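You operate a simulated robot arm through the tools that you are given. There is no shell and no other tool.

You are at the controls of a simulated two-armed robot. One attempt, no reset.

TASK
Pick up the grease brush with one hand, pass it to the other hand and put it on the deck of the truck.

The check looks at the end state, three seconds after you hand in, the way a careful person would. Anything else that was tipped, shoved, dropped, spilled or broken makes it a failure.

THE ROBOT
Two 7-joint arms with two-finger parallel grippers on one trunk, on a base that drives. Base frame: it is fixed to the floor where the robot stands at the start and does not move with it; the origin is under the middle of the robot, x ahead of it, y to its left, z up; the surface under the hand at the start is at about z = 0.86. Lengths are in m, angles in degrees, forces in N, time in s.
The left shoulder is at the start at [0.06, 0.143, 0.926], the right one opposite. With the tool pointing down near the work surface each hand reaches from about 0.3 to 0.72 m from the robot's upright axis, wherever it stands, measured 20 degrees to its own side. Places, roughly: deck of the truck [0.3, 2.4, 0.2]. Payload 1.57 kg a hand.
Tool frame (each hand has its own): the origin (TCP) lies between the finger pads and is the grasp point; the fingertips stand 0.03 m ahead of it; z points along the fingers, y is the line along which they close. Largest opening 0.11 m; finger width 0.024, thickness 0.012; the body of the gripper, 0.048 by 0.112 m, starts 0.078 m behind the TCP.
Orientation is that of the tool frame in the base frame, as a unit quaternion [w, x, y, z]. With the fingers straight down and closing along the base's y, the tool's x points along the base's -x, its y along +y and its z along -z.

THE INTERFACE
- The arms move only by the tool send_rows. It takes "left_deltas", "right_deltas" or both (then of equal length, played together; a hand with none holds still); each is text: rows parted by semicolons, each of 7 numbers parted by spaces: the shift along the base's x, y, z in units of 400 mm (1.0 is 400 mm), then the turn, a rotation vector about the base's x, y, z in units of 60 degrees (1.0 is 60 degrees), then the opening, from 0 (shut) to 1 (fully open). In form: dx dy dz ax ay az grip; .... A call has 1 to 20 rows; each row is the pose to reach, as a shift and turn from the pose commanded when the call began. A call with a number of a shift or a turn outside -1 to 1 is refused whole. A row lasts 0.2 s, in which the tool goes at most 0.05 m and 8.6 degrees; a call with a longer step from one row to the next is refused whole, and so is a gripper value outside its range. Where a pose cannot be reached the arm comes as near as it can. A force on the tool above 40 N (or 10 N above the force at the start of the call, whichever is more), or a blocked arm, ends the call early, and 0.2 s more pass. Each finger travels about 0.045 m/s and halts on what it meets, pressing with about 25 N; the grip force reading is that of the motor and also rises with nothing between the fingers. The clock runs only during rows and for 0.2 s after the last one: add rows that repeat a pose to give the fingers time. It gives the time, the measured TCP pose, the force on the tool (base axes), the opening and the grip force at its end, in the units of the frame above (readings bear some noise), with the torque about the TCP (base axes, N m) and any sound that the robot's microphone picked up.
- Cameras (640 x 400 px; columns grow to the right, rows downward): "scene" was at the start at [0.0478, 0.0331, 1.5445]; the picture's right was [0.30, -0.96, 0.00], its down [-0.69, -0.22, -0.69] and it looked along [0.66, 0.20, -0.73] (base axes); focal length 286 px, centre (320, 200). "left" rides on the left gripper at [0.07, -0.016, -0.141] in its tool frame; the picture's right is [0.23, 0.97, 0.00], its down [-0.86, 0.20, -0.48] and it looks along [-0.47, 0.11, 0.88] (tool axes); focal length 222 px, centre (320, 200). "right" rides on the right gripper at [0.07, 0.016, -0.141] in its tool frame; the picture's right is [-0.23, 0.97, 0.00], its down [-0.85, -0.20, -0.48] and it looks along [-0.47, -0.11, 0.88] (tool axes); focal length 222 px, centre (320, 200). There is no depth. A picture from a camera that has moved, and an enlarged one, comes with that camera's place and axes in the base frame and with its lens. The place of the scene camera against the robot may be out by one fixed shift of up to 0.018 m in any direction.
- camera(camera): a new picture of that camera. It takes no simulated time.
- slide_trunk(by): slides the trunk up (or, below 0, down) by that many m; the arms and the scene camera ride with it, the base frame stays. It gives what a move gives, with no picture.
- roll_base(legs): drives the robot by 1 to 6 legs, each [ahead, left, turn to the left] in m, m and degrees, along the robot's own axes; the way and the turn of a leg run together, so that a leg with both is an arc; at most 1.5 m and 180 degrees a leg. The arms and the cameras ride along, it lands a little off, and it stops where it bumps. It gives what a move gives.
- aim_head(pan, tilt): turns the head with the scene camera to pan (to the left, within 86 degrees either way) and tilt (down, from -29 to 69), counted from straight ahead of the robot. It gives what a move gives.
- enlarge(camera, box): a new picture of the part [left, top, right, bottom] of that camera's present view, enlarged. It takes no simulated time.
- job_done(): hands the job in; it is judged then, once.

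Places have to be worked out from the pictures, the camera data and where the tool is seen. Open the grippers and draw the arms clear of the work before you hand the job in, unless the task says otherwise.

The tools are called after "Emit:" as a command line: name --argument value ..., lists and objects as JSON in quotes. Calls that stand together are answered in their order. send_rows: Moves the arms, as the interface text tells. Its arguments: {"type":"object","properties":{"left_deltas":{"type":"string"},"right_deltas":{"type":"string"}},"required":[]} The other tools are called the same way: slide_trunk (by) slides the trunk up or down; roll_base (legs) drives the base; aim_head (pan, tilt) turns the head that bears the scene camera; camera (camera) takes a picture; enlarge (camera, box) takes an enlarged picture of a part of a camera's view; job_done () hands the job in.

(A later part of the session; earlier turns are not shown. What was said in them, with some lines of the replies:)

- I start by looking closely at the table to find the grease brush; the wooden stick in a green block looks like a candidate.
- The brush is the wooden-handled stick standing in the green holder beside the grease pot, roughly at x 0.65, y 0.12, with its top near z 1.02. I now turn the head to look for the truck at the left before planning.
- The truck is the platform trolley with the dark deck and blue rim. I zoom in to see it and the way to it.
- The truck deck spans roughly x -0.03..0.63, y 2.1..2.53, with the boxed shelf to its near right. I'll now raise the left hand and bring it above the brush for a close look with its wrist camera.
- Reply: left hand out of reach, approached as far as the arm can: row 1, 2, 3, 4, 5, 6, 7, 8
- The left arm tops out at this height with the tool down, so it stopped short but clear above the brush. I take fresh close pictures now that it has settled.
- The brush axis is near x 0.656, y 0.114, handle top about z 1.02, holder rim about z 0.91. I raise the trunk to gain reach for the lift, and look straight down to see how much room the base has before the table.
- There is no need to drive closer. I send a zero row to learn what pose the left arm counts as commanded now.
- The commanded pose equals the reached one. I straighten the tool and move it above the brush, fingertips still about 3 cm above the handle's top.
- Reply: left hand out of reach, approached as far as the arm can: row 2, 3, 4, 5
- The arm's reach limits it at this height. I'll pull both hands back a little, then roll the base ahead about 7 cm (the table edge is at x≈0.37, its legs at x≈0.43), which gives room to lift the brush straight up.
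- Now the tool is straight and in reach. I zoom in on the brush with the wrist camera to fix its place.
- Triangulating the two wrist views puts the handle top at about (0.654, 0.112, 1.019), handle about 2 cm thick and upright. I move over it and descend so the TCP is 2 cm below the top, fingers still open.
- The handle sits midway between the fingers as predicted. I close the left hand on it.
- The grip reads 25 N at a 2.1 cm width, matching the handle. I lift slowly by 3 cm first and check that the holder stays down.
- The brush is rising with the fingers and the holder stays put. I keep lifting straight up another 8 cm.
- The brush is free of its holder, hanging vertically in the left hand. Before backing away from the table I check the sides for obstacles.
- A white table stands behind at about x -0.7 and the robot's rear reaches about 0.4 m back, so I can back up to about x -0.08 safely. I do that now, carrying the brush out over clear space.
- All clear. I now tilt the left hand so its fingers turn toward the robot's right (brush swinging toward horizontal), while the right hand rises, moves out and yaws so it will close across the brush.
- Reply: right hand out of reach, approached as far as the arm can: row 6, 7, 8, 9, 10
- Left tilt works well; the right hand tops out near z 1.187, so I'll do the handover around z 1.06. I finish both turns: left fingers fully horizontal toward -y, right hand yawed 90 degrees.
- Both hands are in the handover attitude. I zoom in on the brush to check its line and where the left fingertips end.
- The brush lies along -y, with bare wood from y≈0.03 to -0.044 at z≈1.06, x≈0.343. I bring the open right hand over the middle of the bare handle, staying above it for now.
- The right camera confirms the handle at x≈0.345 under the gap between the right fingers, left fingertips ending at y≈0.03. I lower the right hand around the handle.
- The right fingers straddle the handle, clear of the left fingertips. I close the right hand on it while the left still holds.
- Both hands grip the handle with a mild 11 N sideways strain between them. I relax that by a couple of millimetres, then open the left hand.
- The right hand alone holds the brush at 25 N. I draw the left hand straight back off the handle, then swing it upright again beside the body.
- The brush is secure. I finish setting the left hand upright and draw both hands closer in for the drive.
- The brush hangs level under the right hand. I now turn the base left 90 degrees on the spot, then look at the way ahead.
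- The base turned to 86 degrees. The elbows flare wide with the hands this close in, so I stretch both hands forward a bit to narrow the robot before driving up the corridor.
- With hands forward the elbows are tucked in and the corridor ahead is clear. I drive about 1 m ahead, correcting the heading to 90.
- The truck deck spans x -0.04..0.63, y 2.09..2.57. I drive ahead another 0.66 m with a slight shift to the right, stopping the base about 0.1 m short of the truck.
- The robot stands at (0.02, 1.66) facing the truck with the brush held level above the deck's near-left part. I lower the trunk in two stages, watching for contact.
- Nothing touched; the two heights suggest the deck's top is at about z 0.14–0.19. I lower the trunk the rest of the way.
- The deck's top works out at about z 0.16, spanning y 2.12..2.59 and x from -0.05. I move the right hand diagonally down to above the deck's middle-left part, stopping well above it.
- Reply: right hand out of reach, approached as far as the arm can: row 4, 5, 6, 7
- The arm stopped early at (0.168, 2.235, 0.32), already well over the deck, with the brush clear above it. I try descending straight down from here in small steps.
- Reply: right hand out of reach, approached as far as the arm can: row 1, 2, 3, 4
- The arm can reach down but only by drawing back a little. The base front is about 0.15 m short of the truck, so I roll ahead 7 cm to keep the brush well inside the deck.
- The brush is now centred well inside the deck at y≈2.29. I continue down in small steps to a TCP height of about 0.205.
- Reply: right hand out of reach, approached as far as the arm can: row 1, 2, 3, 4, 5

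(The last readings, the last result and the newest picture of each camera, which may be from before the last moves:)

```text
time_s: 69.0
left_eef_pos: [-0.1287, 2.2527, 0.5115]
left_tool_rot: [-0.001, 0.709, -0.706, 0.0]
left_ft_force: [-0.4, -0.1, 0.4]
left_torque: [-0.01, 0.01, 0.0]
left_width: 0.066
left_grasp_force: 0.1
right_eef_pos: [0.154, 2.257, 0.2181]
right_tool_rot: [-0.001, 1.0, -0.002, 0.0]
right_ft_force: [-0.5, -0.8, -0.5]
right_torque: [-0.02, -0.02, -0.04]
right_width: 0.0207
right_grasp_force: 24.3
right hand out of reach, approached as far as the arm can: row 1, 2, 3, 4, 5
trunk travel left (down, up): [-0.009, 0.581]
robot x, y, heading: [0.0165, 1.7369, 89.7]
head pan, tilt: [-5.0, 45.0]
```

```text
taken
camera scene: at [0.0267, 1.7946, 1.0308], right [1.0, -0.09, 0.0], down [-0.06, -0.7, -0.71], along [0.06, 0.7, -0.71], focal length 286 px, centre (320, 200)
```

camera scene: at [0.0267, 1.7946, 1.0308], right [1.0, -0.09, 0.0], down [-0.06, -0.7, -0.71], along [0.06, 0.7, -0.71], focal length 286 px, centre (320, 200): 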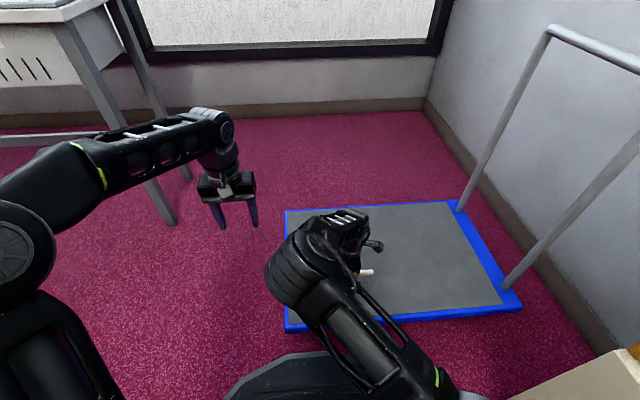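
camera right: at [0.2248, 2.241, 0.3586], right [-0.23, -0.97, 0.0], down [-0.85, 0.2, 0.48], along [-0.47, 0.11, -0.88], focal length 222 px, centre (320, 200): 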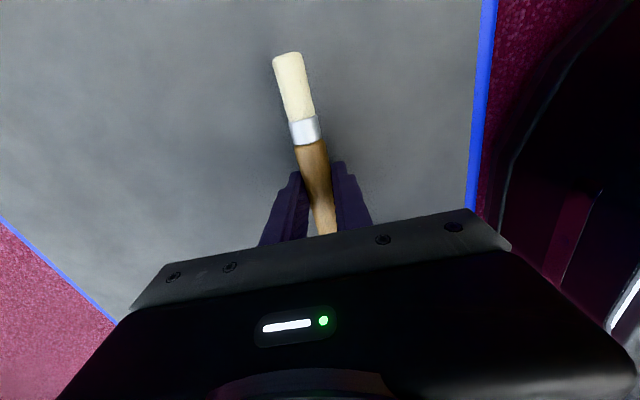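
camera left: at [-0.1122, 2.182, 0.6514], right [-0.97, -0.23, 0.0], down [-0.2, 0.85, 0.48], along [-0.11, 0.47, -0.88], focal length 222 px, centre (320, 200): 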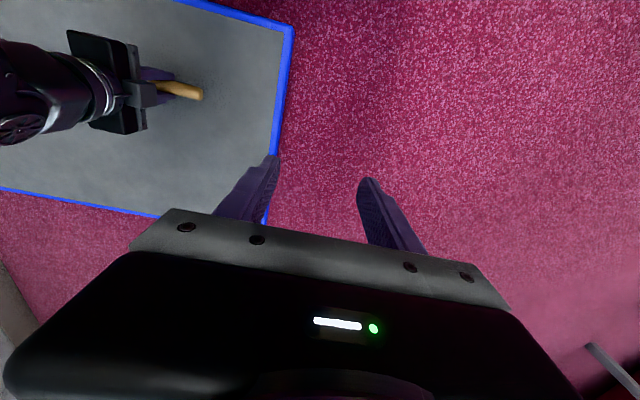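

Fingertips are about 2–3 cm above the deck and the brush's shadow is close beside it. I go down in gentler steps, watching the force.

Emit:
send_rows --right_deltas "0 -0.012 -0.02 0 0 0 0.03; 0 -0.024 -0.04 0 0 0 0.03; 0 -0.024 -0.04 0 0 0 0.03"

Emit:
camera --camera "right"

Emit:
enlarge --camera "left" --box '[60, 20, 300, 170]'

```text
time_s: 69.8
left_eef_pos: [-0.1289, 2.2518, 0.5117]
left_tool_rot: [0.0, 0.709, -0.706, 0.0]
left_ft_force: [-0.6, 1.2, -0.2]
left_torque: [-0.01, 0.0, 0.0]
left_width: 0.066
left_grasp_force: 0.0
right_eef_pos: [0.156, 2.2444, 0.2021]
right_tool_rot: [-0.001, 1.0, -0.001, 0.001]
right_ft_force: [0.1, 0.1, 0.2]
right_torque: [0.04, -0.04, -0.03]
right_width: 0.0205
right_grasp_force: 24.7
right hand out of reach, approached as far as the arm can: row 2, 3
trunk travel left (down, up): [-0.009, 0.581]
robot x, y, heading: [0.0162, 1.7361, 89.8]
head pan, tilt: [-5.0, 45.0]
```

```text
taken
camera right: at [0.2241, 2.2291, 0.3439], right [-0.23, -0.97, 0.0], down [-0.85, 0.2, 0.48], along [-0.46, 0.11, -0.88], focal length 222 px, centre (320, 200)
```

right: 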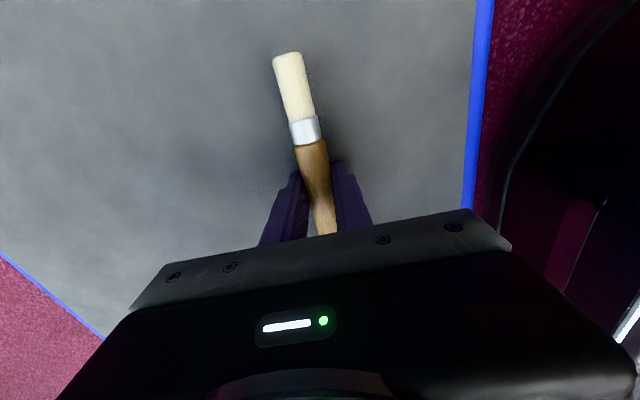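

```text
2.67 times, centred on (180, 95) of left
camera zoom: at [-0.1122, 2.182, 0.6514], right [-0.97, -0.23, 0.0], down [-0.2, 0.85, 0.48], along [-0.11, 0.47, -0.88], focal length 592 px, centre (693, 480)
```

zoom: 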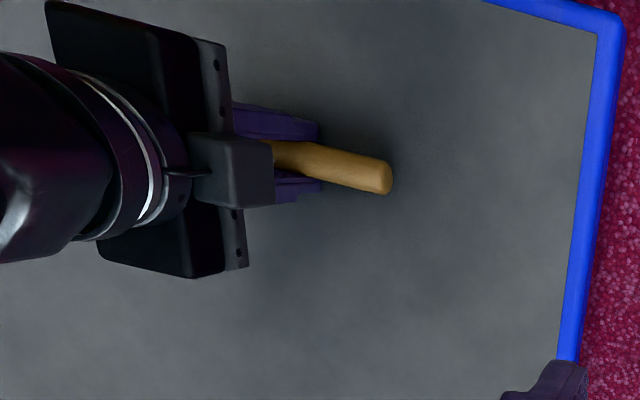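

No contact yet at z 0.202. I go down another centimetre or so in fine steps, checking the force each time.

Emit:
send_rows --right_deltas "0 -0.008 -0.0125 0 0 0 0.03; 0 -0.016 -0.025 0 0 0 0.03; 0 -0.016 -0.025 0 0 0 0.03"

Emit:
enlarge --camera "left" --box '[60, 20, 300, 170]'

```text
time_s: 70.4
left_eef_pos: [-0.1283, 2.2517, 0.5122]
left_tool_rot: [0.0, 0.708, -0.706, -0.001]
left_ft_force: [0.1, -0.7, 1.1]
left_torque: [-0.02, 0.02, 0.0]
left_width: 0.0662
left_grasp_force: 0.1
right_eef_pos: [0.1532, 2.2415, 0.1989]
right_tool_rot: [-0.008, 1.0, -0.002, 0.0]
right_ft_force: [-1.4, -9.3, 27.2]
right_torque: [-0.76, 0.09, -0.02]
right_width: 0.0209
right_grasp_force: 24.7
trunk travel left (down, up): [-0.009, 0.581]
robot x, y, heading: [0.0154, 1.7349, 89.8]
head pan, tilt: [-5.0, 45.0]
stopped in row 3 (right hand): the force on the tool passed its limit at 45 N (the readings are from after the stop); the commanded pose is now the measured one
```

```text
2.67 times, centred on (180, 95) of left
camera zoom: at [-0.1123, 2.1811, 0.6522], right [-0.97, -0.23, 0.0], down [-0.2, 0.85, 0.48], along [-0.11, 0.47, -0.88], focal length 592 px, centre (693, 480)
```

zoom: 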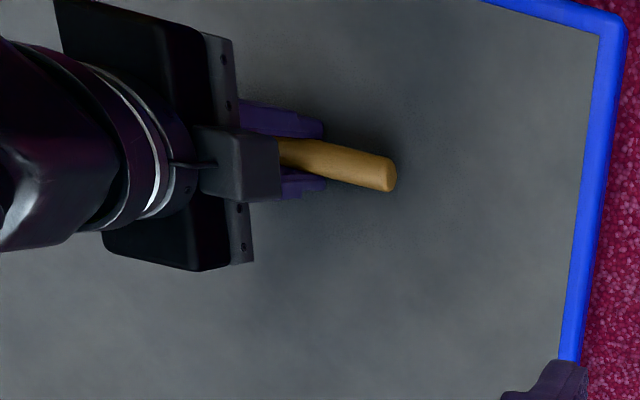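

The fingertips touch the deck (deck top about z 0.168), so the handle is about 1 cm above it. I ease up a few millimetres to unload the contact before releasing.

Emit:
send_rows --right_deltas "0 0 0.006 0 0 0 0.03; 0 0 0.006 0 0 0 0.03"

Emit:
camera --camera "right"

```text
time_s: 71.0
left_eef_pos: [-0.1291, 2.2522, 0.5117]
left_tool_rot: [0.0, 0.709, -0.705, 0.0]
left_ft_force: [-0.2, 0.0, -0.1]
left_torque: [-0.02, 0.0, 0.0]
left_width: 0.0662
left_grasp_force: 0.0
right_eef_pos: [0.1534, 2.2419, 0.2005]
right_tool_rot: [-0.007, 1.0, -0.002, 0.001]
right_ft_force: [-3.4, -1.4, 6.7]
right_torque: [-0.22, 0.14, -0.03]
right_width: 0.0204
right_grasp_force: 25.2
trunk travel left (down, up): [-0.009, 0.581]
robot x, y, heading: [0.0165, 1.738, 89.8]
head pan, tilt: [-5.0, 45.0]
```

```text
taken
camera right: at [0.2237, 2.2249, 0.3417], right [-0.23, -0.97, -0.01], down [-0.86, 0.2, 0.48], along [-0.46, 0.12, -0.88], focal length 222 px, centre (320, 200)
```

right: 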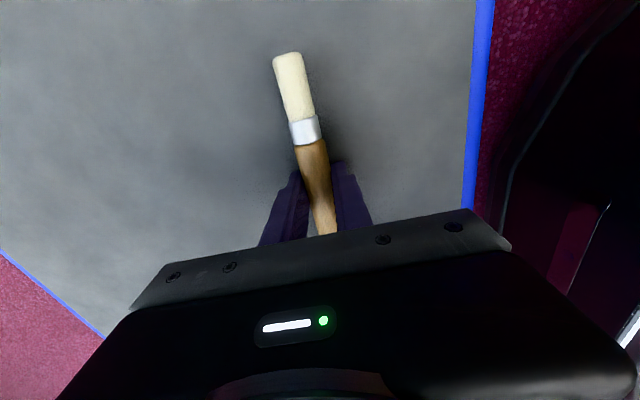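

Contact is now light. I lift 2 mm more and open the fingers moderately, so they still flank the brush while it settles.

Emit:
send_rows --right_deltas "0 0 0.006 0 0 0 0.03; 0 0 0.006 0 0 0 0.25; 0 0 0.006 0 0 0 0.35; 0 0 0.006 0 0 0 0.45; 0 0 0.006 0 0 0 0.5; 0 0 0.006 0 0 0 0.5; 0 0 0.006 0 0 0 0.5"

Emit:
camera --camera "right"

Emit:
enlarge --camera "left" --box '[60, 20, 300, 170]'

```text
time_s: 72.6
left_eef_pos: [-0.1299, 2.2532, 0.5113]
left_tool_rot: [0.001, 0.708, -0.706, 0.0]
left_ft_force: [0.9, -0.6, 0.4]
left_torque: [0.0, 0.02, -0.01]
left_width: 0.0662
left_grasp_force: 0.1
right_eef_pos: [0.1543, 2.2421, 0.2026]
right_tool_rot: [-0.007, 1.0, -0.002, 0.001]
right_ft_force: [0.5, -0.2, 0.1]
right_torque: [-0.01, 0.0, 0.01]
right_width: 0.055
right_grasp_force: 0.1
trunk travel left (down, up): [-0.009, 0.581]
robot x, y, heading: [0.0215, 1.7327, 89.8]
head pan, tilt: [-5.0, 45.0]
```

```text
taken
camera right: at [0.2243, 2.2245, 0.344], right [-0.23, -0.97, -0.01], down [-0.86, 0.2, 0.48], along [-0.46, 0.12, -0.88], focal length 222 px, centre (320, 200)
```

right: 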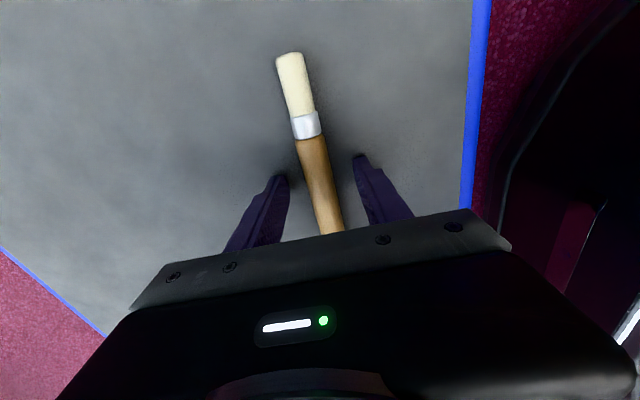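

```text
2.67 times, centred on (180, 95) of left
camera zoom: at [-0.1121, 2.182, 0.6514], right [-0.97, -0.23, 0.0], down [-0.2, 0.85, 0.48], along [-0.11, 0.47, -0.88], focal length 592 px, centre (693, 480)
```

zoom: 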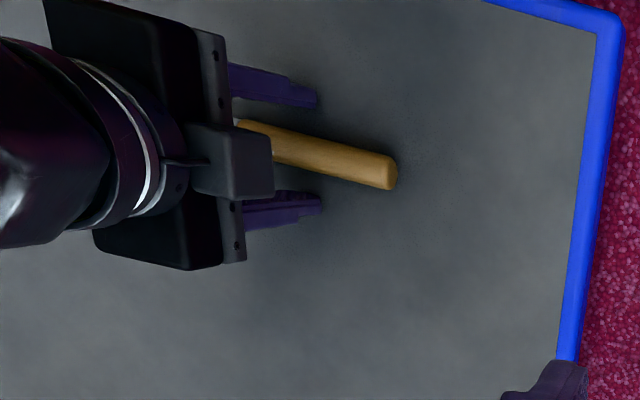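

The brush has settled on the deck between the open fingers. I lift the right hand straight up off it.

Emit:
send_rows --right_deltas "0 0 0.05 0 0 0 0.6; 0 0 0.1 0 0 0 0.6; 0 0 0.2 0 0 0 0.6; 0 0 0.3 0 0 0 0.6; 0 0 0.4 0 0 0 0.6; 0 0 0.5 0 0 0 0.6; 0 0 0.5 0 0 0 0.6"

Emit:
camera --camera "right"

Emit:
camera --camera "left"

Emit:
camera --camera "scene"

```text
time_s: 74.2
left_eef_pos: [-0.1287, 2.2526, 0.511]
left_tool_rot: [0.0, 0.708, -0.706, 0.0]
left_ft_force: [0.1, 0.3, -0.6]
left_torque: [0.02, 0.0, 0.01]
left_width: 0.0659
left_grasp_force: 0.1
right_eef_pos: [0.1533, 2.2421, 0.4047]
right_tool_rot: [-0.007, 1.0, -0.002, 0.001]
right_ft_force: [-0.9, -0.1, 0.5]
right_torque: [0.04, 0.0, -0.04]
right_width: 0.0659
right_grasp_force: 0.1
trunk travel left (down, up): [-0.009, 0.581]
robot x, y, heading: [0.0186, 1.733, 89.8]
head pan, tilt: [-5.0, 45.0]
```

```text
taken
camera right: at [0.223, 2.2243, 0.5478], right [-0.23, -0.97, -0.01], down [-0.86, 0.2, 0.48], along [-0.46, 0.12, -0.88], focal length 222 px, centre (320, 200)
```

right: 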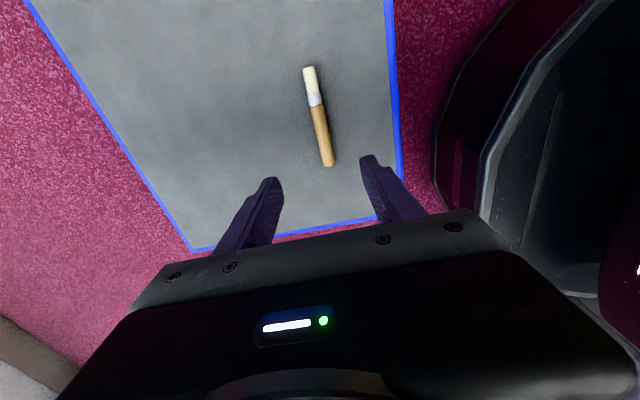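

```text
taken
camera left: at [-0.1121, 2.182, 0.6514], right [-0.97, -0.23, 0.0], down [-0.2, 0.85, 0.48], along [-0.11, 0.47, -0.88], focal length 222 px, centre (320, 200)
```

left: 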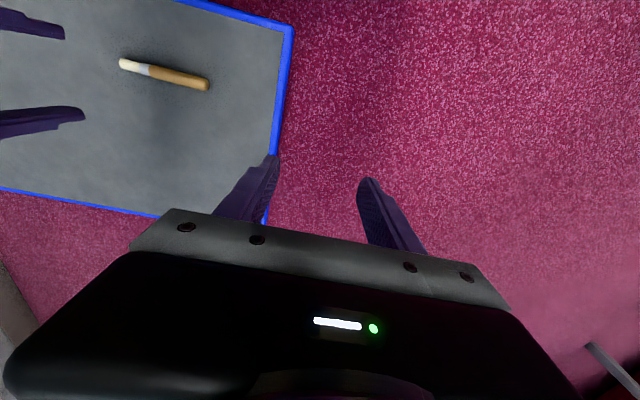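

```text
taken
camera scene: at [0.0268, 1.7946, 1.0308], right [1.0, -0.09, 0.0], down [-0.06, -0.7, -0.71], along [0.06, 0.7, -0.71], focal length 286 px, centre (320, 200)
```

scene: 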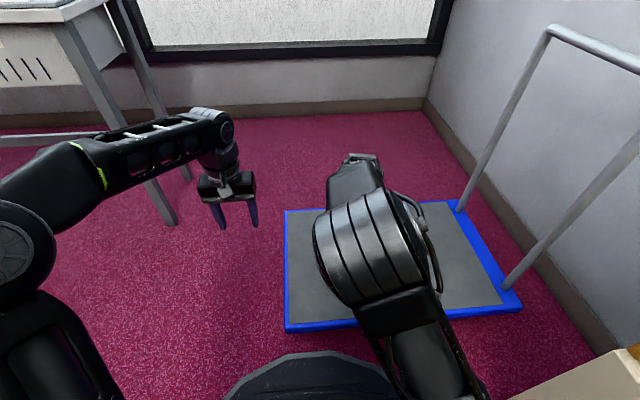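

The brush lies flat on the deck, well inside the rim. I open both grippers fully, raise the trunk, and back the robot away so the arms are clear of the truck.

Emit:
send_rows --left_deltas "0 0 0 0 0 0 0.8; 0 0 0.02 0 0 0 1; 0 0 0.04 0 0 0 1; 0 0 0.04 0 0 0 1" --right_deltas "0 0 0.05 0 0 0 0.8; 0 0 0.1 0 0 0 1; 0 0 0.15 0 0 0 1; 0 0 0.15 0 0 0 1"

Emit:
slide_trunk --by 0.35

Emit:
roll_base --legs '[[-0.35, 0, 0]]'

Emit:
camera --camera "scene"

```text
time_s: 75.2
left_eef_pos: [-0.1286, 2.2528, 0.5284]
left_tool_rot: [0.0, 0.709, -0.705, 0.0]
left_ft_force: [0.6, 0.0, 0.9]
left_torque: [-0.03, -0.02, 0.01]
left_width: 0.1096
left_grasp_force: 0.0
right_eef_pos: [0.1571, 2.244, 0.463]
right_tool_rot: [-0.007, 1.0, -0.001, 0.001]
right_ft_force: [0.1, -0.3, 0.0]
right_torque: [0.03, 0.0, 0.01]
right_width: 0.1101
right_grasp_force: 0.1
trunk travel left (down, up): [-0.009, 0.581]
robot x, y, heading: [0.0201, 1.7385, 89.9]
head pan, tilt: [-5.0, 45.0]
```

```text
time_s: 78.6
left_eef_pos: [-0.1279, 2.2516, 0.8767]
left_tool_rot: [0.0, 0.708, -0.706, 0.0]
left_ft_force: [-0.4, -0.2, -0.7]
left_torque: [0.03, 0.0, 0.01]
left_width: 0.1103
left_grasp_force: 0.0
right_eef_pos: [0.1567, 2.2433, 0.8131]
right_tool_rot: [-0.007, 1.0, -0.002, 0.001]
right_ft_force: [-0.1, 0.7, 1.1]
right_torque: [-0.02, -0.05, 0.01]
right_width: 0.1099
right_grasp_force: 0.1
trunk travel left (down, up): [-0.359, 0.231]
robot x, y, heading: [0.0185, 1.7329, 89.8]
head pan, tilt: [-5.0, 45.0]
```

```text
time_s: 80.8
left_eef_pos: [-0.1287, 1.9117, 0.8779]
left_tool_rot: [0.0, 0.707, -0.707, 0.0]
left_ft_force: [-0.2, 0.7, -0.9]
left_torque: [0.01, -0.01, -0.02]
left_width: 0.11
left_grasp_force: 0.1
right_eef_pos: [0.1563, 1.9011, 0.8145]
right_tool_rot: [-0.007, 1.0, -0.004, 0.001]
right_ft_force: [0.9, -0.5, 0.1]
right_torque: [0.03, 0.01, 0.02]
right_width: 0.11
right_grasp_force: 0.2
trunk travel left (down, up): [-0.359, 0.231]
robot x, y, heading: [0.0181, 1.3936, 89.4]
head pan, tilt: [-5.0, 45.0]
```

```text
taken
camera scene: at [0.0249, 1.453, 1.3809], right [1.0, -0.09, 0.0], down [-0.07, -0.7, -0.71], along [0.07, 0.7, -0.71], focal length 286 px, centre (320, 200)
```

scene: 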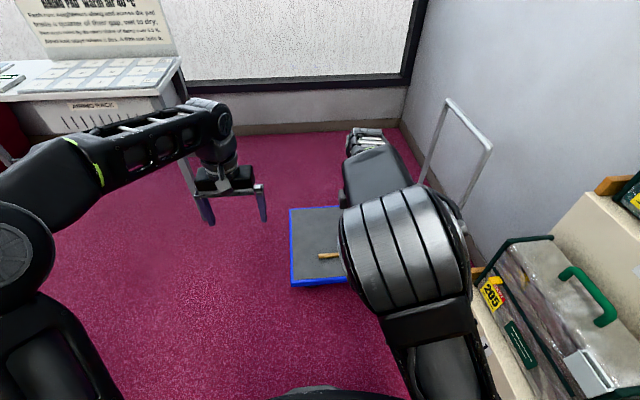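

The brush lies on the deck and both arms are clear. I take a last look at the shelf side and back toward the table to confirm nothing was disturbed.

Emit:
enlarge --camera "scene" --box '[270, 180, 390, 310]'

Emit:
aim_head --pan -75 --tilt 40

Emit:
camera --camera "scene"

Emit:
camera --camera "right"

```text
3.08 times, centred on (330, 245) of scene
camera zoom: at [0.0249, 1.453, 1.3809], right [1.0, -0.09, 0.0], down [-0.07, -0.7, -0.71], along [0.07, 0.7, -0.71], focal length 880 px, centre (289, 62)
```

zoom: 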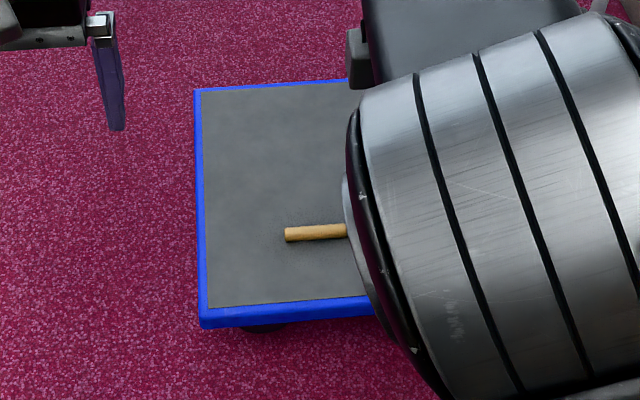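

```text
time_s: 82.2
left_eef_pos: [-0.1286, 1.9119, 0.8778]
left_tool_rot: [-0.001, -0.707, 0.707, 0.0]
left_ft_force: [0.3, -0.1, 0.9]
left_torque: [-0.01, -0.01, -0.01]
left_width: 0.1102
left_grasp_force: 0.1
right_eef_pos: [0.1566, 1.9007, 0.8151]
right_tool_rot: [-0.006, 1.0, -0.004, 0.001]
right_ft_force: [1.6, -0.7, -0.6]
right_torque: [0.01, -0.01, -0.01]
right_width: 0.1101
right_grasp_force: 0.1
trunk travel left (down, up): [-0.359, 0.231]
robot x, y, heading: [0.0152, 1.3943, 89.7]
head pan, tilt: [-75.0, 40.0]
```

```text
taken
camera scene: at [0.0995, 1.394, 1.3881], right [0.25, -0.97, 0.0], down [-0.62, -0.16, -0.77], along [0.74, 0.19, -0.64], focal length 286 px, centre (320, 200)
```

scene: 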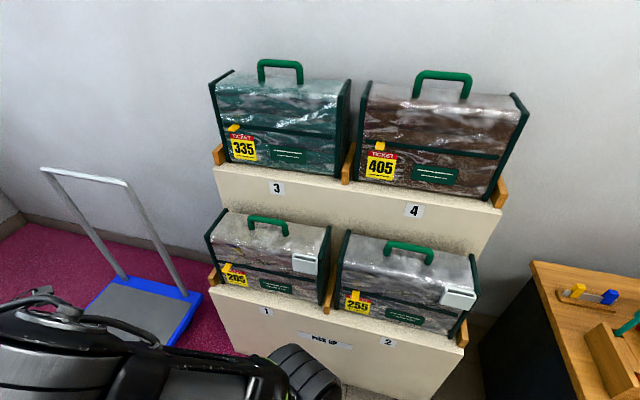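

```text
taken
camera right: at [0.2254, 1.884, 0.9557], right [-0.23, -0.97, -0.01], down [-0.85, 0.2, 0.48], along [-0.46, 0.12, -0.88], focal length 222 px, centre (320, 200)
```

right: 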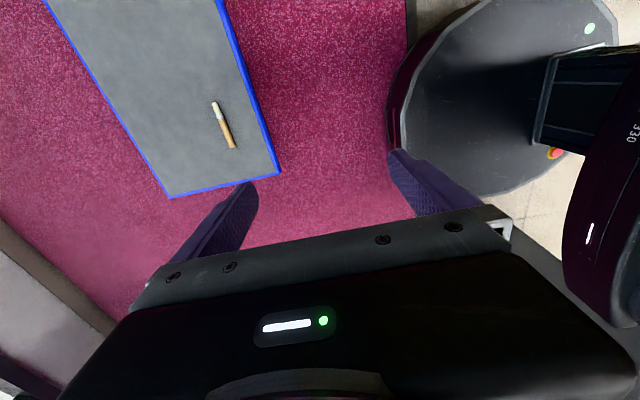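

The brush rests on the truck deck well inside the rim, the shelf boxes stand undisturbed, both grippers are open and the arms are clear. I hand the job in.

Emit:
job_done

```text
The job is handed in.
```

The grease brush is lying flat on the truck's deck, about 12 cm inside the near edge.

The left hand took it from its holder on the table. It passed the brush to the right hand in mid-air, and the right hand set it down on the deck.

The fingertips pressed on the deck once while lowering. The limit stopped that move at 45 N, and I eased off before releasing. The brush then dropped about a centimetre and stayed put.

The holder stayed in place when I pulled the brush out. The last views showed the shelf boxes and everything on the table standing as before. Both grippers are open, and the robot has backed away from the truck.
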